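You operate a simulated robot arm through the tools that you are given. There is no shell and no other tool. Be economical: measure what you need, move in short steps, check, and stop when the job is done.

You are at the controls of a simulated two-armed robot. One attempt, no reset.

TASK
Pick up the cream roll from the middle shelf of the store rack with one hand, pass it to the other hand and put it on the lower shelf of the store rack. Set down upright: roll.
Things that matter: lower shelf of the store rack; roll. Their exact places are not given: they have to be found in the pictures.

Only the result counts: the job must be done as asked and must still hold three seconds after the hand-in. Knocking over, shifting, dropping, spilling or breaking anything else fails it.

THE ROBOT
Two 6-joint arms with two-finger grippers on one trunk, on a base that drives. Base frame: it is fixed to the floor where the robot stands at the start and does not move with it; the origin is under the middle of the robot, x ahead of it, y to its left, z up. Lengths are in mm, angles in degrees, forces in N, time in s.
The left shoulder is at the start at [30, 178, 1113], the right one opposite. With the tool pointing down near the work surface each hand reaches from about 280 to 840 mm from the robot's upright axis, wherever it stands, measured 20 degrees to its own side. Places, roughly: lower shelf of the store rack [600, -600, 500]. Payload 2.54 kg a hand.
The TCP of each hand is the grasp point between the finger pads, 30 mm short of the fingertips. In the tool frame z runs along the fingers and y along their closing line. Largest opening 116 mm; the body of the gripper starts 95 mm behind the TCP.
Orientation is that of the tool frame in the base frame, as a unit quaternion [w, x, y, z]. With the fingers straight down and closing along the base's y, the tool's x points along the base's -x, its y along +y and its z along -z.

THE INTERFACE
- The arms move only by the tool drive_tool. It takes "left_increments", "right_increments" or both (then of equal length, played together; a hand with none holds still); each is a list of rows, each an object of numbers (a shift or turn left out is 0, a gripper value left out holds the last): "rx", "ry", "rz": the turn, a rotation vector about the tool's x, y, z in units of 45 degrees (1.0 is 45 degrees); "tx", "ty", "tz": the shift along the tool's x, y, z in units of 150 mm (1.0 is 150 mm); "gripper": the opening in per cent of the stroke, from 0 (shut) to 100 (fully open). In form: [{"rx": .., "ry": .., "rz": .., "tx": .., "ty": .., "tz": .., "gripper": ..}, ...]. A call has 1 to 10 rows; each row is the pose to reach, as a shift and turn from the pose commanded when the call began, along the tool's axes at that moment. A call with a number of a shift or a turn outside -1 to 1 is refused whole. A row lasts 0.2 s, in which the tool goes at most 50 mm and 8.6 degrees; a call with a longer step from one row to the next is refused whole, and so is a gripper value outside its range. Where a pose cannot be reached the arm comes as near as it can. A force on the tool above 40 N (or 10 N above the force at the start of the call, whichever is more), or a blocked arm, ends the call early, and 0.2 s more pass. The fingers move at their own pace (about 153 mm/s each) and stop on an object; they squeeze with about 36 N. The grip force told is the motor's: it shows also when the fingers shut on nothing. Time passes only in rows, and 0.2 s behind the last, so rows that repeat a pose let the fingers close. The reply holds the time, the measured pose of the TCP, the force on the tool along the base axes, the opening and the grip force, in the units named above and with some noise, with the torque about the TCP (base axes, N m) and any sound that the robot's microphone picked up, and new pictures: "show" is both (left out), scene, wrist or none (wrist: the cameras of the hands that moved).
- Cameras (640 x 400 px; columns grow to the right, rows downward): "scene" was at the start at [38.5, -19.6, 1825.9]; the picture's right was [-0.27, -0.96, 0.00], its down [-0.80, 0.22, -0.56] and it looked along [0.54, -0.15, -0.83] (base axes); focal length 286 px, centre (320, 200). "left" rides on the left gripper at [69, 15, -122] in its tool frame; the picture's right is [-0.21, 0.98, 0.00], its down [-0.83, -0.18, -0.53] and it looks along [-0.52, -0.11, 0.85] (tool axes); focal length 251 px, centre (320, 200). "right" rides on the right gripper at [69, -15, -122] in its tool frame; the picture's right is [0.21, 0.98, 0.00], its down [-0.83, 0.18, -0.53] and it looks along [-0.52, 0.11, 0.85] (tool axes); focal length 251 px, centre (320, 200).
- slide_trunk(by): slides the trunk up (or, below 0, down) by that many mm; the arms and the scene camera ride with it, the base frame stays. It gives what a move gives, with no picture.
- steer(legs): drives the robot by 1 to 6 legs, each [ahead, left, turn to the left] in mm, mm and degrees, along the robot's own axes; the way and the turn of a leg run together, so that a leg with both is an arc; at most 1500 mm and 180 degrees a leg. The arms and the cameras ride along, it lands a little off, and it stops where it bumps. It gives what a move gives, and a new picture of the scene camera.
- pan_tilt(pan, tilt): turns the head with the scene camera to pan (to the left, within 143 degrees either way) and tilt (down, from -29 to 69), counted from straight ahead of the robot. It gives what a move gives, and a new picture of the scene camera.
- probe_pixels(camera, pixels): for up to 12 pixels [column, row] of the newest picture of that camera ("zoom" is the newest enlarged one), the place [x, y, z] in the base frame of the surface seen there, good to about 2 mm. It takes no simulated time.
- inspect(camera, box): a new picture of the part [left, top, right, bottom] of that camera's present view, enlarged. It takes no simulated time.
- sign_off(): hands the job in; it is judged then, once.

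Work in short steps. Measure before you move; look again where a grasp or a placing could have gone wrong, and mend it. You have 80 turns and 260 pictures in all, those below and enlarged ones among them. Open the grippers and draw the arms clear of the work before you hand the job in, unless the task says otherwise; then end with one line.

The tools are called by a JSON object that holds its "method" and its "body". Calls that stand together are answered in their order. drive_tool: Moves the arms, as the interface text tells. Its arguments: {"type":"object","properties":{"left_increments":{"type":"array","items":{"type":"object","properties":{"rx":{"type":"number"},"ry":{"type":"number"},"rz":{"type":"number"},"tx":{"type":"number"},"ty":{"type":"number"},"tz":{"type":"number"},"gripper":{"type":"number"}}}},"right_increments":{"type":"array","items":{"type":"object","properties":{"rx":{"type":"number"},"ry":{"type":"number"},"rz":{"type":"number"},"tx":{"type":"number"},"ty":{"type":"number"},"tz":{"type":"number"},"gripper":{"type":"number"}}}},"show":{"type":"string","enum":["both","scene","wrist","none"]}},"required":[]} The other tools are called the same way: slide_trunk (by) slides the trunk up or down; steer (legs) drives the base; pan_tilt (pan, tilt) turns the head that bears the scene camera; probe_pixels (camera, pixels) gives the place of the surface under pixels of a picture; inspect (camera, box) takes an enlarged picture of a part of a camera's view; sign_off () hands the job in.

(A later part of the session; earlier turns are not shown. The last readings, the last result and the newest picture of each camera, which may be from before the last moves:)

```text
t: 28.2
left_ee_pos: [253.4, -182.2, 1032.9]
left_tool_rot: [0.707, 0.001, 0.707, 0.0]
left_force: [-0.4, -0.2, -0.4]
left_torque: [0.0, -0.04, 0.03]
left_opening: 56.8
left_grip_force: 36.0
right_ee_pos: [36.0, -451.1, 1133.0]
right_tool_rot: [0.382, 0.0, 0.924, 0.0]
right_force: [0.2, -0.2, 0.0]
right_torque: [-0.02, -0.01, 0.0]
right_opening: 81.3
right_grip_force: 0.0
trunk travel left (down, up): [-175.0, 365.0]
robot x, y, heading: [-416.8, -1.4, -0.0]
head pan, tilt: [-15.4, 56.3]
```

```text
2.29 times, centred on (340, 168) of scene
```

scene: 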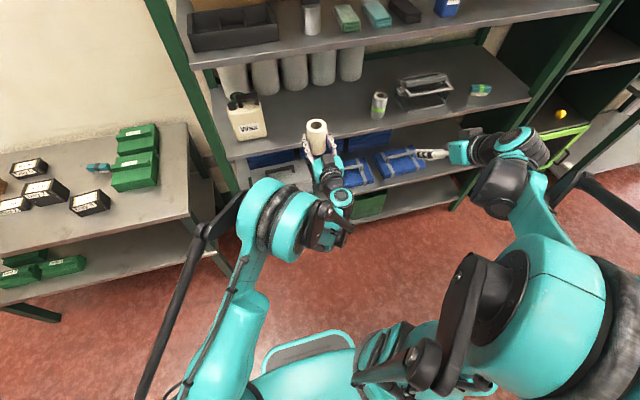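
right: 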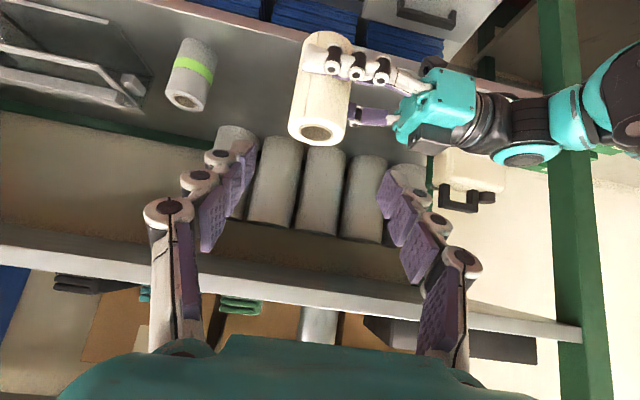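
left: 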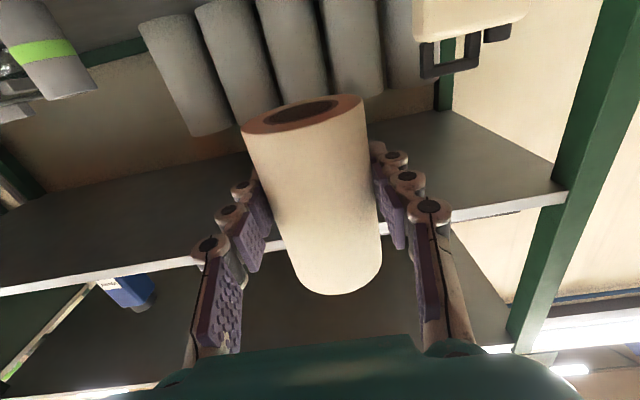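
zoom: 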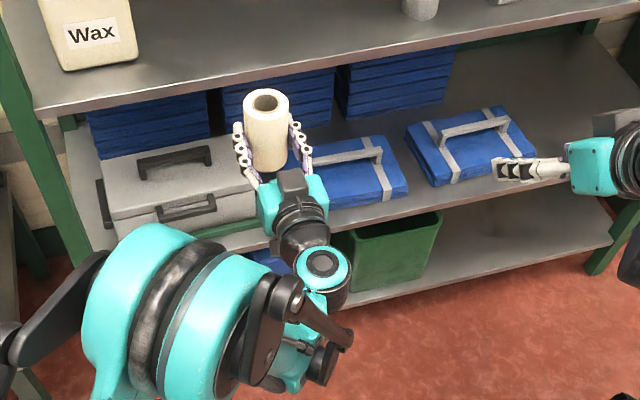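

The bench is well off to the left (y>340). Lowering the trunk fully.

{"method": "slide_trunk", "body": {"by": -170}}

{"method": "drive_tool", "body": {"left_increments": [{"tx": 0.1, "ty": -0.05}, {"tx": 0.2, "ty": -0.1}, {"tx": 0.3, "ty": -0.15}, {"tx": 0.4, "ty": -0.2}, {"tx": 0.5, "ty": -0.25}, {"tx": 0.6, "ty": -0.3}, {"tx": 0.7, "ty": -0.35}, {"tx": 0.8, "ty": -0.4}, {"tx": 0.9, "ty": -0.45}, {"tx": 1.0, "ty": -0.5}]}}

```text
t: 30.2
left_ee_pos: [254.3, -183.3, 862.1]
left_tool_rot: [0.707, 0.001, 0.707, 0.0]
left_force: [-1.1, -0.1, -0.8]
left_torque: [-0.04, 0.02, -0.02]
left_opening: 57.0
left_grip_force: 36.1
right_ee_pos: [36.4, -451.7, 963.4]
right_tool_rot: [0.383, 0.0, 0.924, 0.0]
right_force: [-0.6, 0.3, 0.6]
right_torque: [0.02, -0.01, -0.01]
right_opening: 81.3
right_grip_force: 0.0
trunk travel left (down, up): [-5.0, 535.0]
robot x, y, heading: [-423.9, 1.8, -0.1]
head pan, tilt: [-15.4, 56.3]
```

```text
t: 32.4
left_ee_pos: [254.0, -257.7, 711.7]
left_tool_rot: [0.706, 0.001, 0.708, 0.001]
left_force: [-0.1, -0.4, -1.1]
left_torque: [-0.04, 0.02, -0.01]
left_opening: 56.9
left_grip_force: 35.9
right_ee_pos: [35.8, -450.7, 962.7]
right_tool_rot: [0.383, 0.0, 0.924, 0.0]
right_force: [0.2, -0.1, -0.1]
right_torque: [0.02, -0.01, 0.03]
right_opening: 81.2
right_grip_force: 0.2
trunk travel left (down, up): [-5.0, 535.0]
robot x, y, heading: [-422.0, -0.9, 0.1]
head pan, tilt: [-15.4, 56.3]
```

scene: 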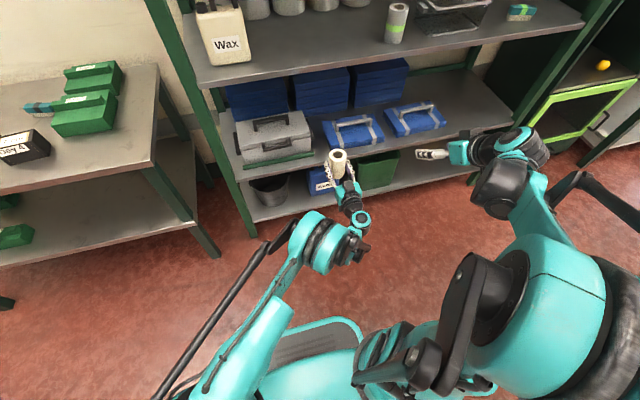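
left: 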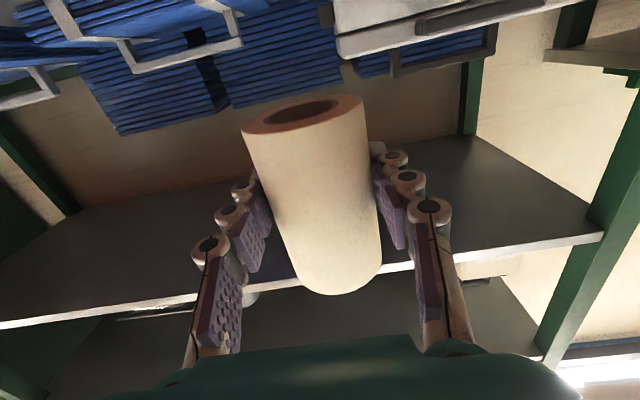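

Good view now. I zoom in on the target gap between the grey case (272,135) and the blue case (352,132) and measure it.

{"method": "inspect", "body": {"camera": "scene", "box": [230, 95, 390, 195]}}

{"method": "probe_pixels", "body": {"camera": "zoom", "pixels": [[325, 160], [330, 228], [320, 120], [330, 245], [375, 190], [380, 205], [385, 175], [345, 215], [305, 262], [480, 205], [350, 190], [370, 130]]}}

```text
4.00 times, centred on (310, 145) of scene
```

zoom: 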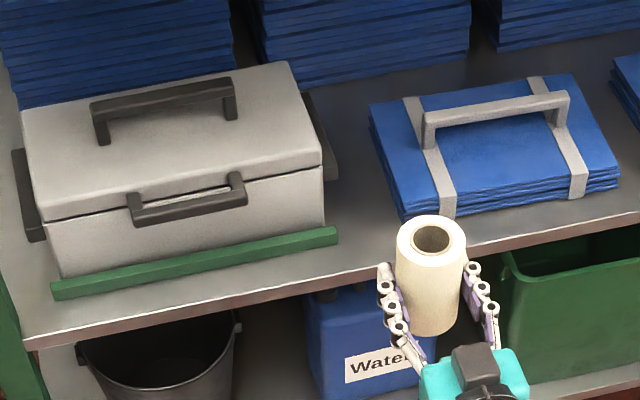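

```text
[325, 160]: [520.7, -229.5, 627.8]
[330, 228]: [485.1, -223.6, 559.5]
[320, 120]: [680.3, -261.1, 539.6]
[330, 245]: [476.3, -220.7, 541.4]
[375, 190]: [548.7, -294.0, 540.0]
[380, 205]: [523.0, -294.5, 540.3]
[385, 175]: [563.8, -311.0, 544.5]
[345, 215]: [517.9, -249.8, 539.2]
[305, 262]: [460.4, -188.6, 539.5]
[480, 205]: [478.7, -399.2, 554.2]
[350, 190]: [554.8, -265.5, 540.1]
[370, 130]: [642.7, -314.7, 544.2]
```

Now I check the roll rim in the current pose, the shelf's front edge and how level it is.

{"method": "probe_pixels", "body": {"camera": "zoom", "pixels": [[400, 237], [463, 240], [430, 219], [430, 260], [450, 262], [330, 274], [335, 278], [350, 272], [480, 240], [500, 236], [410, 325], [440, 330]]}}

{"method": "probe_pixels", "body": {"camera": "left", "pixels": [[250, 128], [300, 128], [358, 105], [320, 122], [262, 118], [340, 99]]}}

```text
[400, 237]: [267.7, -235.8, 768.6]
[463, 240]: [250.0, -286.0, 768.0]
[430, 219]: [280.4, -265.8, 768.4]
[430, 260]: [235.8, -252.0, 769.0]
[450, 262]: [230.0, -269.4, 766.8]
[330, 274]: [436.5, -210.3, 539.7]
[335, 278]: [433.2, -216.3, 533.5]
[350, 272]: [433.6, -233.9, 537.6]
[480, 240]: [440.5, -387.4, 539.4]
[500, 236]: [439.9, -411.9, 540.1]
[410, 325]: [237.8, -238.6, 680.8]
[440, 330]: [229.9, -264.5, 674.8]
```

```text
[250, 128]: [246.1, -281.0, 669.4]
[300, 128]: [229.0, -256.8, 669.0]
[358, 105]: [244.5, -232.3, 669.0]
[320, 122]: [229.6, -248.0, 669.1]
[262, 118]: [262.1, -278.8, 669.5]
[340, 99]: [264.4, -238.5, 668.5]
```

The roll's bottom is at z 669 and its axis is practically at the TCP. The target is too far for the arm, so I drive 140 mm ahead and 110 mm right, at this safe height.

{"method": "steer", "body": {"legs": [[140, -110, 0]]}}

```text
t: 33.9
left_ee_pos: [393.9, -369.9, 710.9]
left_tool_rot: [0.706, 0.001, 0.708, 0.0]
left_force: [0.4, -0.3, -1.1]
left_torque: [-0.04, -0.02, -0.01]
left_opening: 57.2
left_grip_force: 36.1
right_ee_pos: [175.9, -562.2, 962.6]
right_tool_rot: [0.383, 0.0, 0.924, 0.001]
right_force: [0.8, -0.5, -0.1]
right_torque: [-0.02, 0.01, 0.03]
right_opening: 81.2
right_grip_force: 0.1
trunk travel left (down, up): [-5.0, 535.0]
robot x, y, heading: [-276.9, -109.5, 0.1]
head pan, tilt: [-15.4, 56.3]
```

scene: 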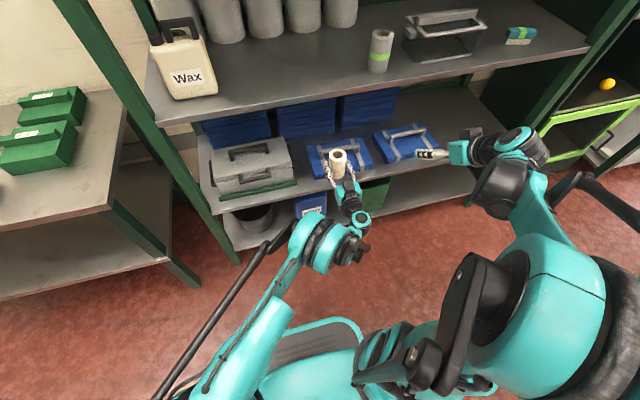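

Now the left hand goes 108 mm left and 100 mm down, in front of the gap.

{"method": "drive_tool", "body": {"left_increments": [{"ty": 0.12}, {"ty": 0.24, "tx": 0.05}, {"ty": 0.36, "tx": 0.13}, {"ty": 0.48, "tx": 0.22}, {"ty": 0.6, "tx": 0.32}, {"ty": 0.72, "tx": 0.42}, {"ty": 0.72, "tx": 0.52}, {"ty": 0.72, "tx": 0.6}, {"ty": 0.72, "tx": 0.667}, {"ty": 0.72, "tx": 0.667}]}}

{"method": "inspect", "body": {"camera": "scene", "box": [200, 110, 400, 235]}}

```text
t: 36.1
left_ee_pos: [401.6, -267.5, 676.7]
left_tool_rot: [0.706, 0.001, 0.708, 0.0]
left_force: [-0.4, 0.0, -0.4]
left_torque: [-0.01, -0.02, 0.0]
left_opening: 57.1
left_grip_force: 36.3
left hand out of reach, approached as far as the arm can: row 5, 6, 7, 8, 9, 10
right_ee_pos: [175.5, -563.3, 962.3]
right_tool_rot: [0.383, 0.0, 0.924, 0.0]
right_force: [-0.4, -0.4, 0.4]
right_torque: [0.0, -0.01, 0.02]
right_opening: 81.2
right_grip_force: 0.1
trunk travel left (down, up): [-5.0, 535.0]
robot x, y, heading: [-282.4, -113.4, 0.3]
head pan, tilt: [-15.4, 56.3]
```

scene: 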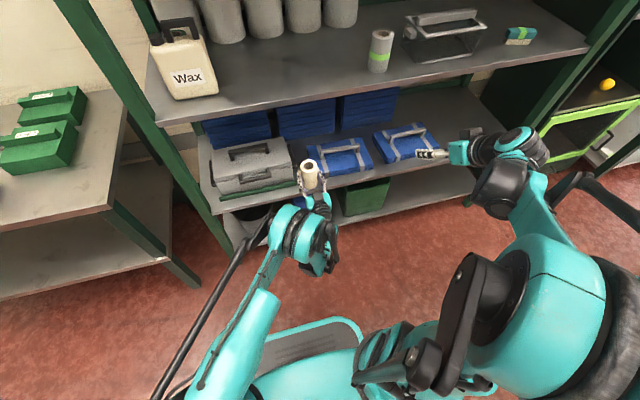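
left: 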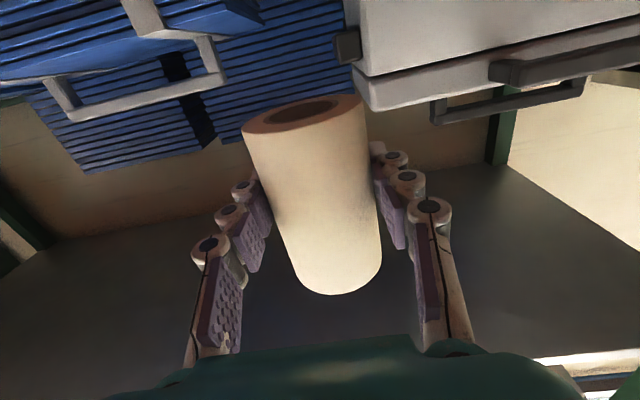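

```text
3.20 times, centred on (300, 172) of scene
```

zoom: 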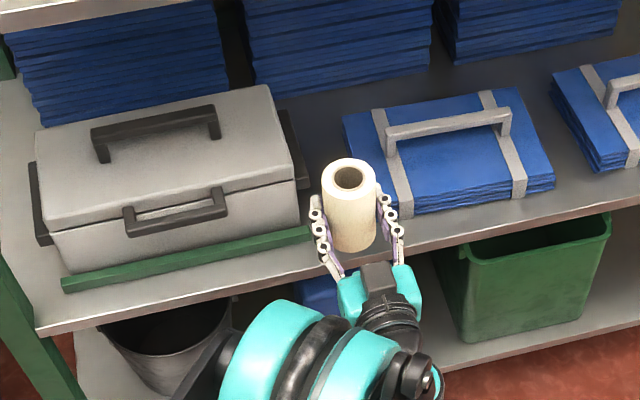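

The arm is too folded for a low horizontal hand again, so I back the base off 75 mm and will reach further out with the arm.

{"method": "steer", "body": {"legs": [[-75, 0, 0]]}}

{"method": "drive_tool", "body": {"left_increments": [{"tz": 0.1}, {"tz": 0.2}, {"tz": 0.3}, {"tz": 0.4}, {"tz": 0.48}, {"tz": 0.48, "tx": 0.1}, {"tz": 0.48, "tx": 0.2}, {"tz": 0.48, "tx": 0.3}, {"tz": 0.48, "tx": 0.4}, {"tz": 0.48, "tx": 0.4}]}}

```text
t: 37.1
left_ee_pos: [326.2, -266.6, 677.6]
left_tool_rot: [0.707, 0.001, 0.707, -0.001]
left_force: [-0.4, 0.2, -0.9]
left_torque: [0.01, 0.02, -0.02]
left_opening: 56.8
left_grip_force: 36.6
right_ee_pos: [100.7, -563.3, 963.2]
right_tool_rot: [0.382, 0.001, 0.924, -0.001]
right_force: [-0.5, 0.4, 0.0]
right_torque: [-0.01, -0.04, 0.0]
right_opening: 81.1
right_grip_force: 0.0
trunk travel left (down, up): [-5.0, 535.0]
robot x, y, heading: [-359.9, -118.3, 0.1]
head pan, tilt: [-15.4, 56.3]
```

scene: 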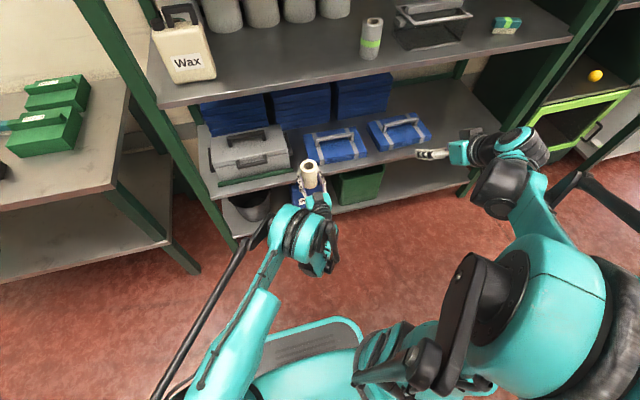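

```text
t: 39.3
left_ee_pos: [378.8, -254.8, 686.5]
left_tool_rot: [0.705, 0.0, 0.709, 0.001]
left_force: [-0.6, 0.4, 0.0]
left_torque: [0.01, 0.01, 0.01]
left_opening: 57.1
left_grip_force: 36.5
left hand out of reach, approached as far as the arm can: row 2, 3, 4, 5, 6, 7, 8, 9, 10
right_ee_pos: [101.1, -562.5, 962.5]
right_tool_rot: [0.382, 0.0, 0.924, 0.0]
right_force: [-0.2, 0.5, -0.2]
right_torque: [0.0, 0.01, 0.01]
right_opening: 81.3
right_grip_force: 0.0
trunk travel left (down, up): [-5.0, 535.0]
robot x, y, heading: [-355.3, -110.6, -0.1]
head pan, tilt: [-15.4, 56.3]
```

scene: 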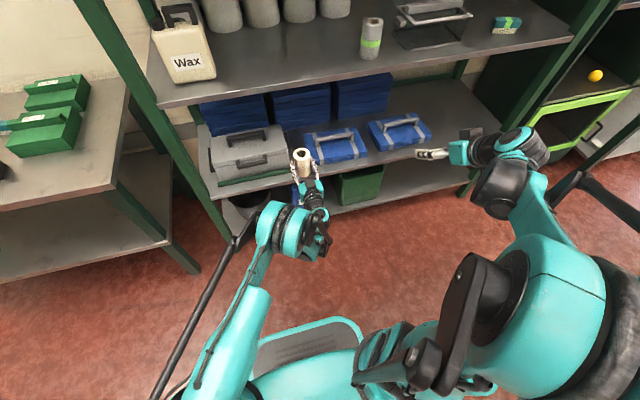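
left: 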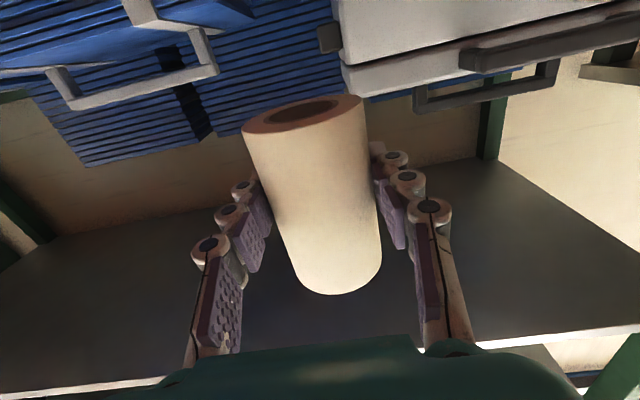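

Neither forward nor down was reachable, so I need to understand the arm's posture. I'm probing the elbow and wrist positions.

{"method": "probe_pixels", "body": {"camera": "scene", "pixels": [[285, 230], [265, 235], [305, 235], [318, 210], [312, 190], [240, 310], [220, 360], [320, 240], [165, 380], [490, 180], [440, 290], [345, 350]]}}

{"method": "inspect", "body": {"camera": "scene", "box": [140, 130, 400, 400]}}

```text
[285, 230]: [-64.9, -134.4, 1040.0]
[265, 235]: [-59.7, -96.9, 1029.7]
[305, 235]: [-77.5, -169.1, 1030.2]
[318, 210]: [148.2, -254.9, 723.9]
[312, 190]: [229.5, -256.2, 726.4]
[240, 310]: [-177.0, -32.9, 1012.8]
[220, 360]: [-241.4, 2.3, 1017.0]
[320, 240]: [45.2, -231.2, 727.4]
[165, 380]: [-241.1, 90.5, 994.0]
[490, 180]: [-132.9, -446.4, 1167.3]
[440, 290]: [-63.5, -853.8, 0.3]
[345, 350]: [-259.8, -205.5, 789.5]
```

```text
1.48 times, centred on (270, 265) of scene
```

zoom: 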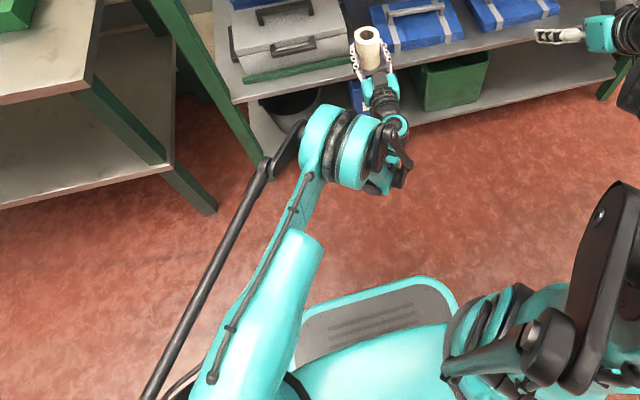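

The forearm is steep and crossed by about 35°, so the wrist joint is at its limit. I'll put the left shoulder in front of the spot by driving back 70 mm and right 270 mm. First I check for obstacles on the right.

{"method": "probe_pixels", "body": {"camera": "scene", "pixels": [[600, 185], [575, 140], [625, 135], [560, 260], [620, 250], [635, 180], [555, 190], [520, 140]]}}

{"method": "pan_tilt", "body": {"pan": -75, "tilt": 45}}

```text
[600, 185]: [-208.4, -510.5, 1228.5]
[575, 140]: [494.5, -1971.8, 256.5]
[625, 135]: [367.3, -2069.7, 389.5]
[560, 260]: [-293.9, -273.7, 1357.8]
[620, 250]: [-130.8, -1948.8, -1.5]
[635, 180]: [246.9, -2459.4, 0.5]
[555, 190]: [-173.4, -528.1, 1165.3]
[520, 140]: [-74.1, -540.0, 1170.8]
```

```text
t: 40.6
left_ee_pos: [379.7, -254.4, 686.5]
left_tool_rot: [0.705, 0.001, 0.709, 0.0]
left_force: [0.1, -0.1, -1.4]
left_torque: [-0.02, 0.02, 0.01]
left_opening: 57.0
left_grip_force: 36.3
right_ee_pos: [100.8, -562.5, 963.1]
right_tool_rot: [0.383, 0.0, 0.924, 0.0]
right_force: [-1.1, -0.8, 0.0]
right_torque: [0.02, -0.01, 0.0]
right_opening: 80.9
right_grip_force: 0.0
trunk travel left (down, up): [-5.0, 535.0]
robot x, y, heading: [-354.1, -108.1, 0.1]
head pan, tilt: [-75.0, 45.0]
```

scene: 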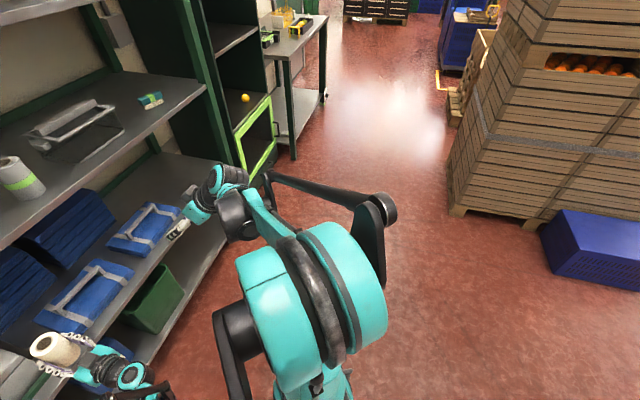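

The right side is clear. Driving, with the head turned back.

{"method": "steer", "body": {"legs": [[-75, 0, 0], [0, -270, 0]]}}

{"method": "pan_tilt", "body": {"pan": 5, "tilt": 50}}

```text
t: 43.1
left_ee_pos: [303.9, -525.8, 685.7]
left_tool_rot: [0.705, 0.002, 0.709, 0.0]
left_force: [-0.2, 0.3, -1.2]
left_torque: [-0.02, 0.0, 0.0]
left_opening: 56.6
left_grip_force: 36.0
right_ee_pos: [25.0, -833.8, 962.7]
right_tool_rot: [0.382, 0.001, 0.924, 0.0]
right_force: [-0.8, 0.4, -0.5]
right_torque: [-0.02, -0.02, 0.02]
right_opening: 81.1
right_grip_force: 0.1
trunk travel left (down, up): [-5.0, 535.0]
robot x, y, heading: [-431.5, -381.2, -0.2]
head pan, tilt: [-75.0, 45.0]
```

scene: 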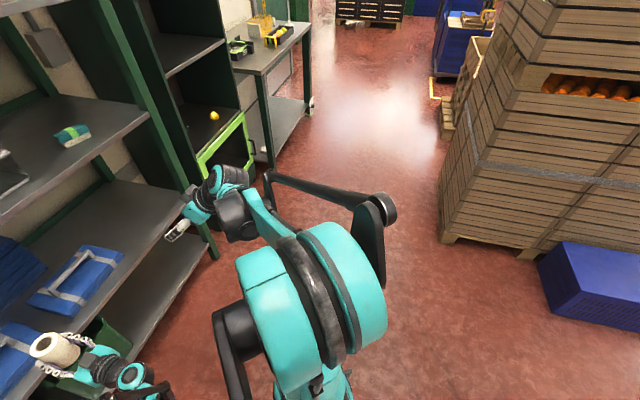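

```text
t: 44.7
left_ee_pos: [304.5, -525.8, 687.8]
left_tool_rot: [0.705, 0.002, 0.71, -0.001]
left_force: [0.5, -0.3, -1.1]
left_torque: [0.03, 0.02, -0.01]
left_opening: 56.7
left_grip_force: 36.4
right_ee_pos: [24.6, -833.7, 963.0]
right_tool_rot: [0.383, 0.0, 0.924, 0.0]
right_force: [-0.3, -0.8, -0.1]
right_torque: [0.02, 0.05, 0.02]
right_opening: 81.3
right_grip_force: 0.1
trunk travel left (down, up): [-5.0, 535.0]
robot x, y, heading: [-428.0, -385.6, 0.0]
head pan, tilt: [5.0, 50.0]
```

scene: 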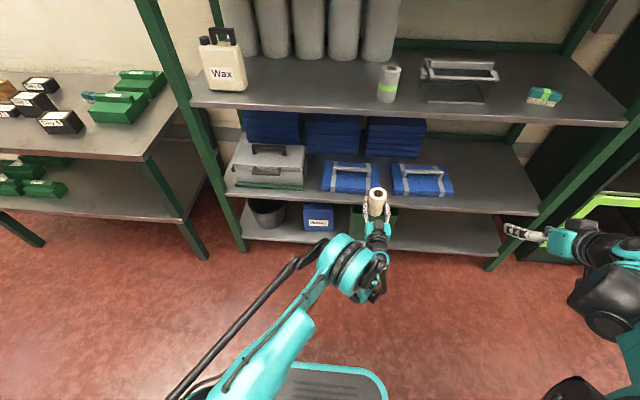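

Great view now. I move the left hand leftwards and outwards in two steps at this height.

{"method": "drive_tool", "body": {"left_increments": [{"ty": 0.1, "tz": 0.05}, {"ty": 0.2, "tz": 0.1}, {"ty": 0.3, "tz": 0.15}, {"ty": 0.4, "tz": 0.2}, {"ty": 0.5, "tz": 0.25}, {"ty": 0.6, "tz": 0.3}, {"ty": 0.7, "tz": 0.35}, {"ty": 0.8, "tz": 0.4}, {"ty": 0.9, "tz": 0.42}, {"ty": 1.0, "tz": 0.42}], "show": "none"}}

{"method": "drive_tool", "body": {"left_increments": [{"ty": 0.1}, {"ty": 0.2}, {"ty": 0.3}, {"ty": 0.4}, {"ty": 0.5}, {"ty": 0.6}, {"ty": 0.7}, {"ty": 0.75}], "show": "scene"}}

```text
t: 46.9
left_ee_pos: [368.2, -374.8, 686.1]
left_tool_rot: [0.706, 0.0, 0.708, 0.0]
left_force: [0.1, 0.3, -1.7]
left_torque: [0.0, 0.03, -0.03]
left_opening: 56.8
left_grip_force: 35.9
right_ee_pos: [23.9, -833.3, 963.1]
right_tool_rot: [0.382, 0.001, 0.924, -0.001]
right_force: [0.2, 0.1, -1.0]
right_torque: [0.02, 0.0, -0.02]
right_opening: 80.9
right_grip_force: 0.1
trunk travel left (down, up): [-5.0, 535.0]
robot x, y, heading: [-432.0, -383.8, -0.3]
head pan, tilt: [5.0, 50.0]
```

```text
t: 48.7
left_ee_pos: [370.0, -263.5, 688.3]
left_tool_rot: [0.706, 0.002, 0.708, -0.001]
left_force: [0.4, 0.1, -1.3]
left_torque: [-0.01, 0.07, 0.01]
left_opening: 57.3
left_grip_force: 35.9
right_ee_pos: [25.6, -833.4, 962.1]
right_tool_rot: [0.382, 0.001, 0.924, -0.001]
right_force: [0.1, -0.2, 0.3]
right_torque: [0.02, 0.0, 0.04]
right_opening: 81.2
right_grip_force: 0.0
trunk travel left (down, up): [-5.0, 535.0]
robot x, y, heading: [-432.8, -381.4, 0.1]
head pan, tilt: [5.0, 50.0]
```

scene: 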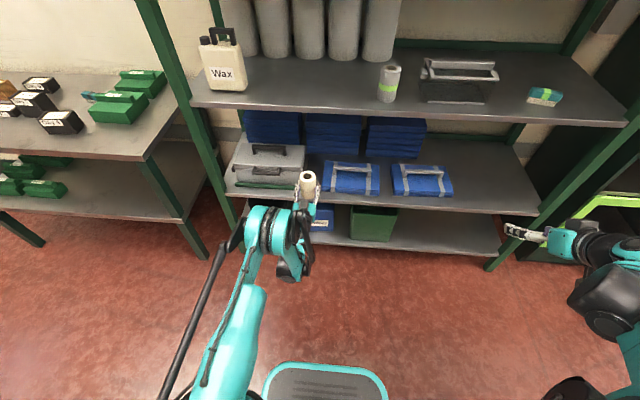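

Everything was reached. Now I descend to z≈608 just in front of the shelf edge.

{"method": "drive_tool", "body": {"left_increments": [{"tx": 0.06, "tz": 0.02}, {"tx": 0.12, "tz": 0.05}, {"tx": 0.18, "tz": 0.08}, {"tx": 0.24, "tz": 0.11}, {"tx": 0.3, "tz": 0.13}, {"tx": 0.36, "tz": 0.13}, {"tx": 0.42, "tz": 0.13}, {"tx": 0.48, "tz": 0.13}, {"tx": 0.53, "tz": 0.13}]}}

{"method": "inspect", "body": {"camera": "scene", "box": [210, 120, 410, 245]}}

```text
t: 50.7
left_ee_pos: [372.1, -261.2, 677.5]
left_tool_rot: [0.705, 0.002, 0.709, -0.002]
left_force: [-0.7, -0.3, -0.9]
left_torque: [-0.01, 0.01, -0.02]
left_opening: 57.1
left_grip_force: 36.0
left hand out of reach, approached as far as the arm can: row 2, 3, 4, 5, 6, 7, 8, 9
right_ee_pos: [25.7, -833.0, 962.4]
right_tool_rot: [0.382, 0.001, 0.924, -0.001]
right_force: [-0.1, -0.4, 0.4]
right_torque: [0.01, 0.01, -0.01]
right_opening: 81.3
right_grip_force: 0.0
trunk travel left (down, up): [-5.0, 535.0]
robot x, y, heading: [-431.3, -383.2, 0.1]
head pan, tilt: [5.0, 50.0]
```

scene: 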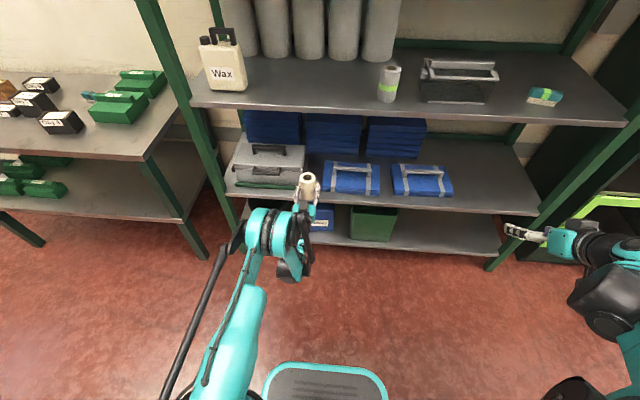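
left: 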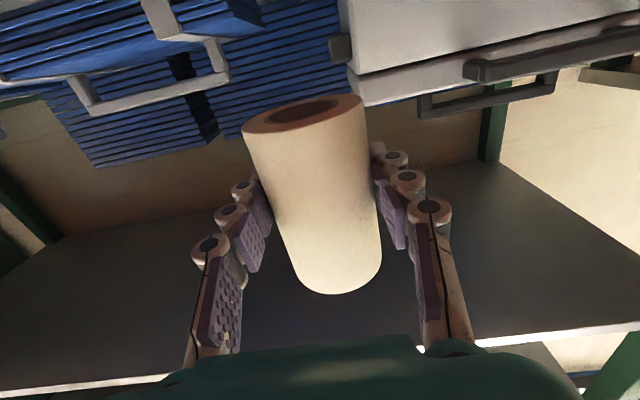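

```text
3.20 times, centred on (310, 182) of scene
```

zoom: 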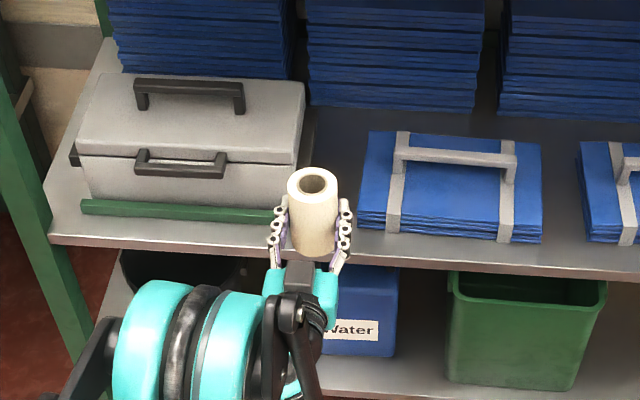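

Pitch limit again; a more stretched arm flattens the forearm. I extend straight ahead over the spot at this height (bottom z 634, above everything in the gap).

{"method": "drive_tool", "body": {"left_increments": [{"tz": 0.08}, {"tz": 0.16}, {"tz": 0.24}, {"tz": 0.32}, {"tz": 0.4}, {"tz": 0.48}, {"tz": 0.56}, {"tz": 0.62}], "show": "scene"}}

{"method": "probe_pixels", "body": {"camera": "scene", "pixels": [[262, 230], [290, 235], [300, 260], [240, 300], [225, 370], [300, 215]]}}

```text
t: 52.5
left_ee_pos: [447.9, -260.8, 705.0]
left_tool_rot: [0.705, 0.0, 0.709, 0.0]
left_force: [-0.2, 0.5, -1.0]
left_torque: [0.0, 0.03, 0.01]
left_opening: 57.1
left_grip_force: 36.2
left hand out of reach, approached as far as the arm can: row 2, 3, 4, 5, 6, 7, 8
right_ee_pos: [24.4, -833.3, 963.1]
right_tool_rot: [0.383, 0.001, 0.924, -0.001]
right_force: [0.3, -0.1, 0.1]
right_torque: [0.02, -0.01, 0.01]
right_opening: 81.2
right_grip_force: 0.0
trunk travel left (down, up): [-5.0, 535.0]
robot x, y, heading: [-431.5, -381.0, -0.0]
head pan, tilt: [5.0, 50.0]
```

scene: 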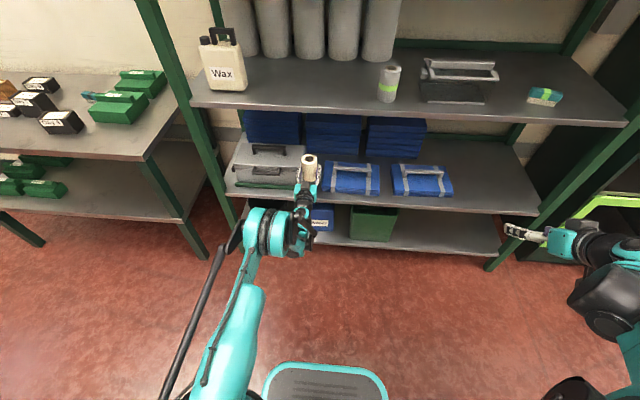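

```text
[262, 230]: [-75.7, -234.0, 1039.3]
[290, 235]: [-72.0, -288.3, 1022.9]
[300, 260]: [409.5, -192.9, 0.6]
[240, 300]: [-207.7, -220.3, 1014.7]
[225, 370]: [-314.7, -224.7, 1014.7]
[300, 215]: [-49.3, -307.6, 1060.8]
```

Conclusion: with the trunk at the bottom, the upper arm can't go below horizontal, so a level hand can't get down to z≈583. The left hand must hold the roll tilted down from above. I'll retreat, raise the trunk, and pass the roll to the right hand (low, level), then back to the left (high, tilted).

{"method": "steer", "body": {"legs": [[-160, 0, 0]]}}

{"method": "slide_trunk", "body": {"by": 320}}

```text
t: 53.9
left_ee_pos: [284.9, -260.1, 706.2]
left_tool_rot: [0.705, 0.0, 0.709, 0.0]
left_force: [-0.3, -1.2, -1.0]
left_torque: [-0.02, 0.05, 0.0]
left_opening: 56.9
left_grip_force: 36.1
right_ee_pos: [-134.2, -832.2, 962.8]
right_tool_rot: [0.382, 0.0, 0.924, 0.0]
right_force: [-0.3, -1.3, -0.2]
right_torque: [0.01, -0.01, -0.05]
right_opening: 81.2
right_grip_force: 0.1
trunk travel left (down, up): [-5.0, 535.0]
robot x, y, heading: [-590.5, -380.8, -0.2]
head pan, tilt: [5.0, 50.0]
```

scene: 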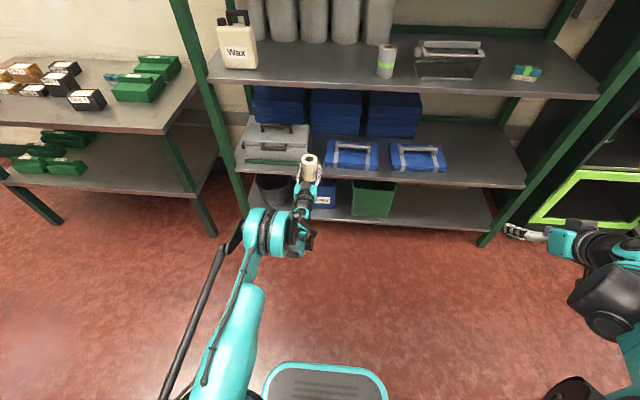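

```text
t: 57.1
left_ee_pos: [284.5, -260.1, 1025.4]
left_tool_rot: [0.705, 0.001, 0.709, 0.0]
left_force: [-0.1, 0.3, -1.5]
left_torque: [0.03, -0.01, -0.04]
left_opening: 57.1
left_grip_force: 36.5
right_ee_pos: [-133.6, -833.2, 1282.7]
right_tool_rot: [0.383, 0.0, 0.924, 0.0]
right_force: [0.7, 0.6, 0.6]
right_torque: [0.05, -0.01, 0.03]
right_opening: 81.0
right_grip_force: 0.0
trunk travel left (down, up): [-325.0, 215.0]
robot x, y, heading: [-588.4, -384.5, -0.1]
head pan, tilt: [5.0, 50.0]
```

Now, together: left hand retracts and yaws 22° right, while right hand comes level and outward.

{"method": "drive_tool", "body": {"left_increments": [{"rx": 0.05, "tx": -0.053, "ty": -0.04, "tz": -0.073}, {"rx": 0.1, "tx": -0.107, "ty": -0.08, "tz": -0.147}, {"rx": 0.15, "tx": -0.16, "ty": -0.12, "tz": -0.22}, {"rx": 0.2, "tx": -0.213, "ty": -0.16, "tz": -0.293}, {"rx": 0.25, "tx": -0.267, "ty": -0.2, "tz": -0.367}, {"rx": 0.3, "tx": -0.32, "ty": -0.24, "tz": -0.44}, {"rx": 0.35, "tx": -0.373, "ty": -0.28, "tz": -0.513}, {"rx": 0.4, "tx": -0.427, "ty": -0.32, "tz": -0.587}, {"rx": 0.45, "tx": -0.48, "ty": -0.36, "tz": -0.66}, {"rx": 0.5, "tx": -0.533, "ty": -0.4, "tz": -0.733}], "right_increments": [{"ry": -0.1, "tx": -0.019, "ty": 0.067, "tz": 0.085}, {"ry": -0.2, "tx": -0.038, "ty": 0.133, "tz": 0.17}, {"ry": -0.3, "tx": -0.057, "ty": 0.2, "tz": 0.254}, {"ry": -0.4, "tx": -0.076, "ty": 0.267, "tz": 0.339}, {"ry": -0.5, "tx": -0.095, "ty": 0.333, "tz": 0.424}, {"ry": -0.6, "tx": -0.113, "ty": 0.4, "tz": 0.509}, {"ry": -0.7, "tx": -0.132, "ty": 0.467, "tz": 0.594}, {"ry": -0.8, "tx": -0.151, "ty": 0.533, "tz": 0.678}, {"ry": -0.9, "tx": -0.17, "ty": 0.6, "tz": 0.763}, {"ry": -1.0, "tx": -0.189, "ty": 0.667, "tz": 0.848}], "show": "scene"}}

```text
t: 59.3
left_ee_pos: [175.8, -320.5, 1106.3]
left_tool_rot: [0.691, 0.139, 0.695, -0.139]
left_force: [-0.4, -0.5, -1.4]
left_torque: [-0.02, 0.01, 0.0]
left_opening: 56.9
left_grip_force: 35.5
right_ee_pos: [0.1, -746.6, 1256.2]
right_tool_rot: [0.707, -0.001, 0.708, 0.001]
right_force: [0.3, 0.5, 0.3]
right_torque: [0.0, 0.0, -0.01]
right_opening: 81.3
right_grip_force: 0.1
right hand out of reach, approached as far as the arm can: row 8, 9, 10
trunk travel left (down, up): [-325.0, 215.0]
robot x, y, heading: [-593.2, -380.7, 0.1]
head pan, tilt: [5.0, 50.0]
```

scene: 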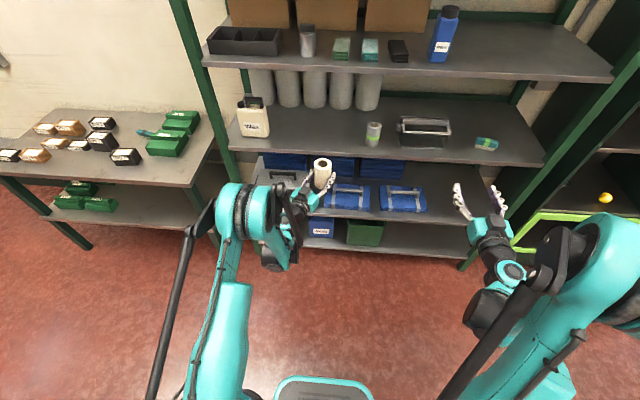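

Left fine. Continue: left to yaw -45° at the meeting point (140,-383,1170); right half of the way in, starting its 45° yaw left.

{"method": "drive_tool", "body": {"left_increments": [{"rx": 0.05, "tx": -0.043, "ty": -0.048, "tz": -0.006}, {"rx": 0.1, "tx": -0.085, "ty": -0.096, "tz": -0.012}, {"rx": 0.15, "tx": -0.128, "ty": -0.144, "tz": -0.018}, {"rx": 0.2, "tx": -0.171, "ty": -0.192, "tz": -0.024}, {"rx": 0.25, "tx": -0.213, "ty": -0.24, "tz": -0.03}, {"rx": 0.3, "tx": -0.256, "ty": -0.288, "tz": -0.037}, {"rx": 0.35, "tx": -0.299, "ty": -0.336, "tz": -0.043}, {"rx": 0.4, "tx": -0.342, "ty": -0.384, "tz": -0.049}, {"rx": 0.45, "tx": -0.384, "ty": -0.432, "tz": -0.055}, {"rx": 0.5, "tx": -0.427, "ty": -0.48, "tz": -0.061}], "right_increments": [{"rx": -0.05, "tx": 0.039, "ty": 0.093, "tz": 0.02}, {"rx": -0.1, "tx": 0.077, "ty": 0.187, "tz": 0.04}, {"rx": -0.15, "tx": 0.116, "ty": 0.28, "tz": 0.06}, {"rx": -0.2, "tx": 0.155, "ty": 0.373, "tz": 0.08}, {"rx": -0.25, "tx": 0.194, "ty": 0.467, "tz": 0.1}, {"rx": -0.3, "tx": 0.232, "ty": 0.56, "tz": 0.12}, {"rx": -0.35, "tx": 0.271, "ty": 0.653, "tz": 0.14}, {"rx": -0.4, "tx": 0.31, "ty": 0.747, "tz": 0.16}, {"rx": -0.45, "tx": 0.348, "ty": 0.84, "tz": 0.18}, {"rx": -0.5, "tx": 0.387, "ty": 0.933, "tz": 0.2}], "show": "scene"}}

```text
t: 61.5
left_ee_pos: [140.2, -382.8, 1170.4]
left_tool_rot: [0.651, 0.27, 0.655, -0.271]
left_force: [1.0, 1.1, -0.3]
left_torque: [0.02, 0.0, -0.04]
left_opening: 56.9
left_grip_force: 35.8
right_ee_pos: [50.2, -614.6, 1222.1]
right_tool_rot: [0.693, -0.139, 0.694, 0.138]
right_force: [-0.2, 0.3, -0.6]
right_torque: [-0.02, -0.01, -0.03]
right_opening: 81.3
right_grip_force: 0.1
right hand out of reach, approached as far as the arm can: row 1, 2, 3, 4, 5, 6, 7, 8, 9, 10
trunk travel left (down, up): [-325.0, 215.0]
robot x, y, heading: [-592.6, -384.9, 0.1]
head pan, tilt: [5.0, 50.0]
```

scene: 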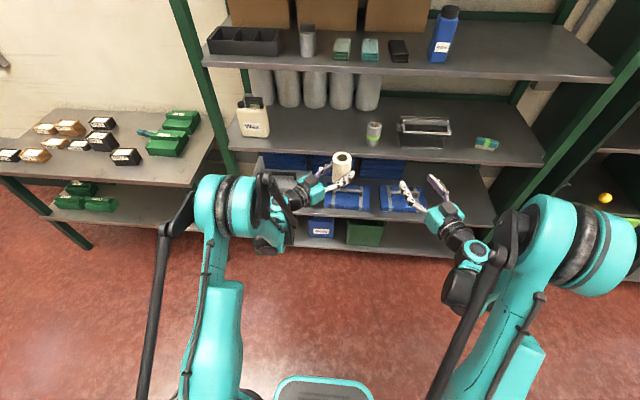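

Right needs slightly more height and reach. I raise the left to z≈1210 and bring the right to the pre-position (70,-453,1180) at yaw +45°.

{"method": "drive_tool", "body": {"left_increments": [{"tx": -0.05}, {"tx": -0.1}, {"tx": -0.15}, {"tx": -0.2}, {"tx": -0.267}, {"tx": -0.267}, {"tx": -0.267}, {"tx": -0.267}, {"tx": -0.267}, {"tx": -0.267}], "right_increments": [{"rx": -0.05, "tx": 0.028, "ty": 0.095, "tz": 0.054}, {"rx": -0.1, "tx": 0.056, "ty": 0.189, "tz": 0.107}, {"rx": -0.15, "tx": 0.084, "ty": 0.284, "tz": 0.161}, {"rx": -0.2, "tx": 0.112, "ty": 0.379, "tz": 0.215}, {"rx": -0.25, "tx": 0.14, "ty": 0.473, "tz": 0.269}, {"rx": -0.3, "tx": 0.168, "ty": 0.568, "tz": 0.322}, {"rx": -0.35, "tx": 0.196, "ty": 0.663, "tz": 0.376}, {"rx": -0.4, "tx": 0.224, "ty": 0.758, "tz": 0.43}, {"rx": -0.45, "tx": 0.252, "ty": 0.852, "tz": 0.483}, {"rx": -0.5, "tx": 0.28, "ty": 0.947, "tz": 0.537}], "show": "both"}}

```text
t: 63.7
left_ee_pos: [140.8, -381.7, 1210.7]
left_tool_rot: [0.651, 0.271, 0.654, -0.272]
left_force: [-1.1, -0.3, -1.3]
left_torque: [0.01, 0.03, 0.04]
left_opening: 56.9
left_grip_force: 36.3
right_ee_pos: [67.7, -451.3, 1180.6]
right_tool_rot: [0.653, -0.272, 0.653, 0.272]
right_force: [0.6, 0.5, 0.4]
right_torque: [-0.01, 0.02, 0.01]
right_opening: 81.3
right_grip_force: 0.1
right hand out of reach, approached as far as the arm can: row 4
trunk travel left (down, up): [-325.0, 215.0]
robot x, y, heading: [-588.2, -382.0, 0.2]
head pan, tilt: [5.0, 50.0]
```

scene: 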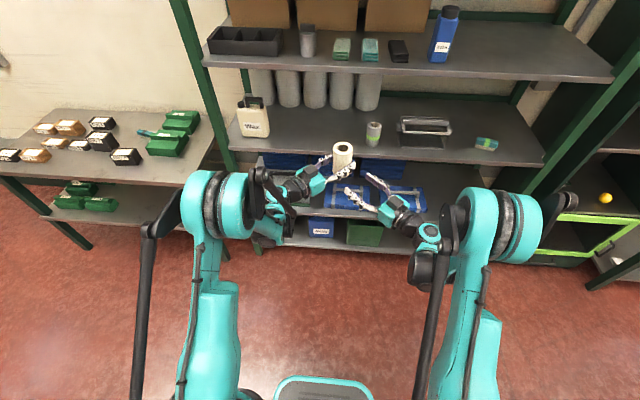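
right: 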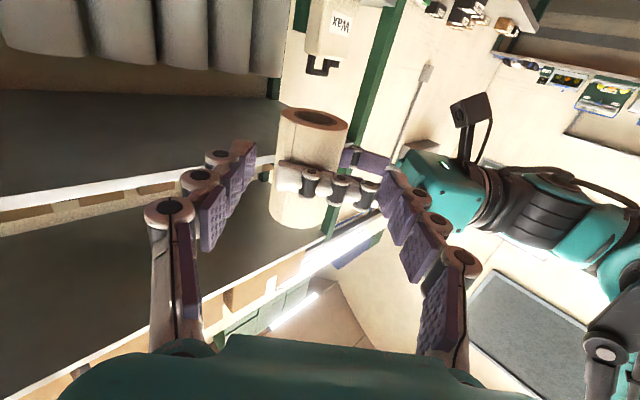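
left: 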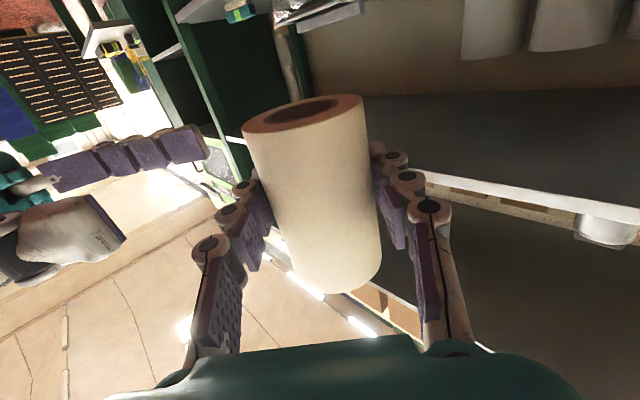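

Both are in position. I verify the roll's bottom rim from both wrist cameras before the right hand advances.

{"method": "probe_pixels", "body": {"camera": "right", "pixels": [[282, 118], [300, 127], [340, 126], [292, 113], [330, 112], [310, 145], [285, 150]]}}

{"method": "probe_pixels", "body": {"camera": "left", "pixels": [[250, 128], [300, 128], [358, 105], [320, 122], [262, 118], [340, 99], [200, 140], [150, 155]]}}

```text
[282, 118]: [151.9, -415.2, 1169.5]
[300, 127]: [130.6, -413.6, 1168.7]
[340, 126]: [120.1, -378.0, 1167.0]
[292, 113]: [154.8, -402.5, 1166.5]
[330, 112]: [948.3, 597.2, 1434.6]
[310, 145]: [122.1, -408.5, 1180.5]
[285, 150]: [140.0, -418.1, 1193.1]
```

```text
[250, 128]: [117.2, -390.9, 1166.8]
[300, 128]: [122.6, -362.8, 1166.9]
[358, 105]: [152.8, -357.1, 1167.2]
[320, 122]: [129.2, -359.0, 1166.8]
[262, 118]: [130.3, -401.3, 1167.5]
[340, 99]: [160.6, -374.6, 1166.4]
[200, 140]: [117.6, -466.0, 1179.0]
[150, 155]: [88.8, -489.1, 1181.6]
```

The roll's axis is near (141,-386) with its bottom at z 1167, so the right fingers (z 1170–1192) pass under the left ones (≥1200). Advancing right 98 mm.

{"method": "drive_tool", "body": {"right_increments": [{"tz": 0.1, "ty": -0.03}, {"tz": 0.2, "ty": -0.033}, {"tz": 0.3, "ty": -0.033}, {"tz": 0.4, "ty": -0.033}, {"tz": 0.48, "ty": -0.033}, {"tz": 0.56, "ty": -0.033}, {"tz": 0.61, "ty": -0.033}, {"tz": 0.65, "ty": -0.033}, {"tz": 0.65, "ty": -0.033}]}}

```text
t: 65.7
left_ee_pos: [140.1, -381.9, 1210.1]
left_tool_rot: [0.651, 0.27, 0.656, -0.271]
left_force: [-0.3, 0.4, -1.8]
left_torque: [-0.03, 0.0, -0.01]
left_opening: 57.3
left_grip_force: 36.0
right_ee_pos: [140.4, -385.5, 1180.7]
right_tool_rot: [0.653, -0.271, 0.653, 0.271]
right_force: [-0.1, 0.2, 0.0]
right_torque: [-0.02, -0.02, -0.01]
right_opening: 81.4
right_grip_force: 0.0
trunk travel left (down, up): [-325.0, 215.0]
robot x, y, heading: [-591.9, -381.6, -0.5]
head pan, tilt: [5.0, 50.0]
```

scene: 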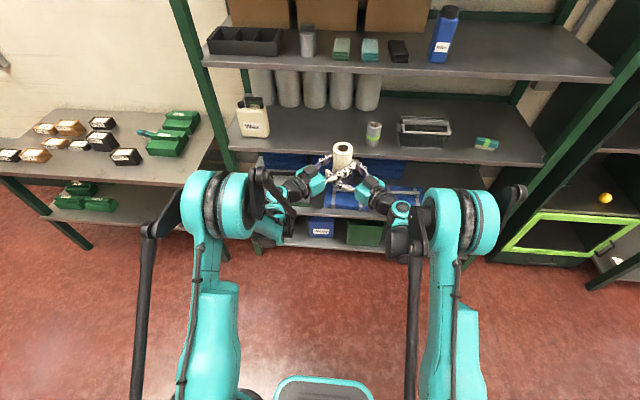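
right: 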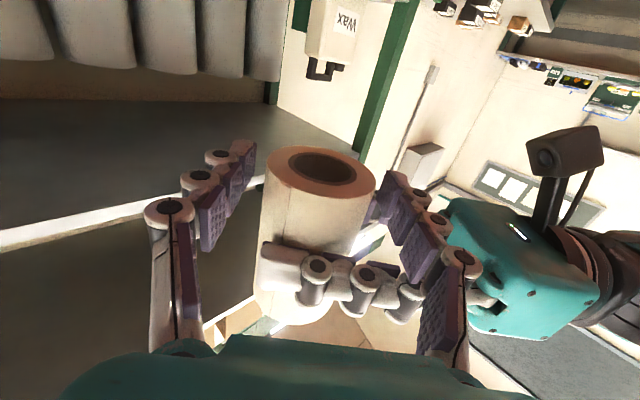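

Centred and contact-free. Closing the right gripper.

{"method": "drive_tool", "body": {"right_increments": [{"gripper": 0}, {"gripper": 0}, {"gripper": 0}, {"gripper": 0}, {"gripper": 0}], "show": "wrist"}}

```text
t: 66.9
left_ee_pos: [141.5, -382.0, 1208.6]
left_tool_rot: [0.652, 0.27, 0.655, -0.271]
left_force: [-2.9, 11.5, -0.8]
left_torque: [0.35, 0.21, -0.03]
left_opening: 57.1
left_grip_force: 35.8
right_ee_pos: [140.5, -387.0, 1180.9]
right_tool_rot: [0.654, -0.27, 0.654, 0.27]
right_force: [3.5, -10.5, -0.1]
right_torque: [0.03, -0.09, 0.02]
right_opening: 57.3
right_grip_force: 36.2
trunk travel left (down, up): [-325.0, 215.0]
robot x, y, heading: [-589.0, -382.3, -0.0]
head pan, tilt: [5.0, 50.0]
```

right: 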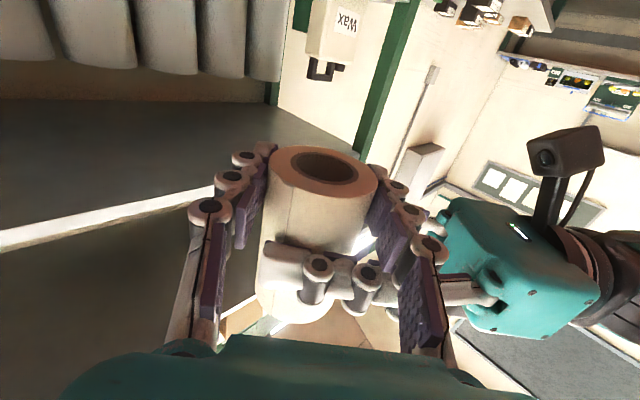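

Both hold it. I open the left, then withdraw it 110 mm straight along its own axis.

{"method": "drive_tool", "body": {"left_increments": [{"gripper": 72}, {"gripper": 72}, {"gripper": 72}], "show": "none"}}

{"method": "drive_tool", "body": {"left_increments": [{"tz": -0.08}, {"tz": -0.16}, {"tz": -0.26}, {"tz": -0.36}, {"tz": -0.46}, {"tz": -0.56}, {"tz": -0.66}, {"tz": -0.74}]}}

```text
t: 67.7
left_ee_pos: [141.5, -382.8, 1209.3]
left_tool_rot: [0.651, 0.271, 0.655, -0.272]
left_force: [0.4, 0.3, -0.4]
left_torque: [0.01, 0.04, 0.03]
left_opening: 83.5
left_grip_force: 0.0
right_ee_pos: [140.9, -387.5, 1179.7]
right_tool_rot: [0.653, -0.27, 0.654, 0.27]
right_force: [0.0, 0.6, -0.6]
right_torque: [-0.01, -0.04, 0.03]
right_opening: 57.3
right_grip_force: 35.4
trunk travel left (down, up): [-325.0, 215.0]
robot x, y, heading: [-589.8, -381.7, -0.1]
head pan, tilt: [5.0, 50.0]
```

```text
t: 69.5
left_ee_pos: [62.4, -304.4, 1210.6]
left_tool_rot: [0.651, 0.27, 0.655, -0.272]
left_force: [0.0, 0.5, 0.4]
left_torque: [-0.01, 0.01, -0.01]
left_opening: 83.7
left_grip_force: 0.0
right_ee_pos: [142.5, -387.3, 1180.8]
right_tool_rot: [0.653, -0.271, 0.653, 0.271]
right_force: [-0.1, 0.3, -0.4]
right_torque: [-0.02, 0.01, -0.01]
right_opening: 57.3
right_grip_force: 35.9
trunk travel left (down, up): [-325.0, 215.0]
robot x, y, heading: [-590.7, -381.6, 0.2]
head pan, tilt: [5.0, 50.0]
```

scene: 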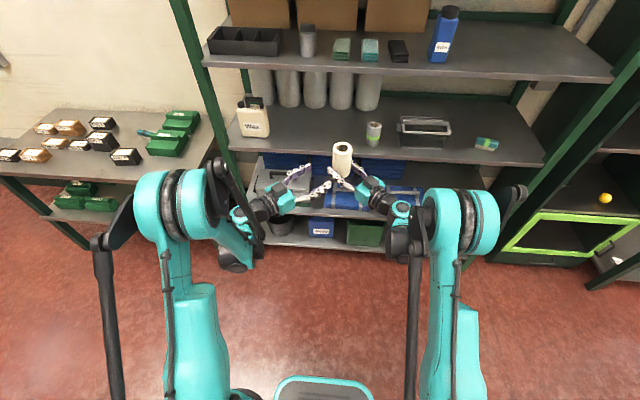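
left: 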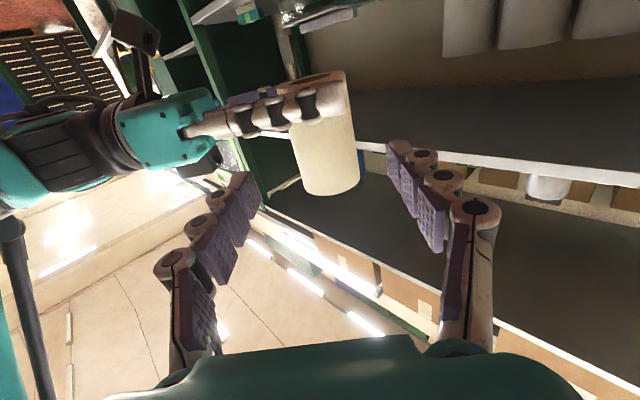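

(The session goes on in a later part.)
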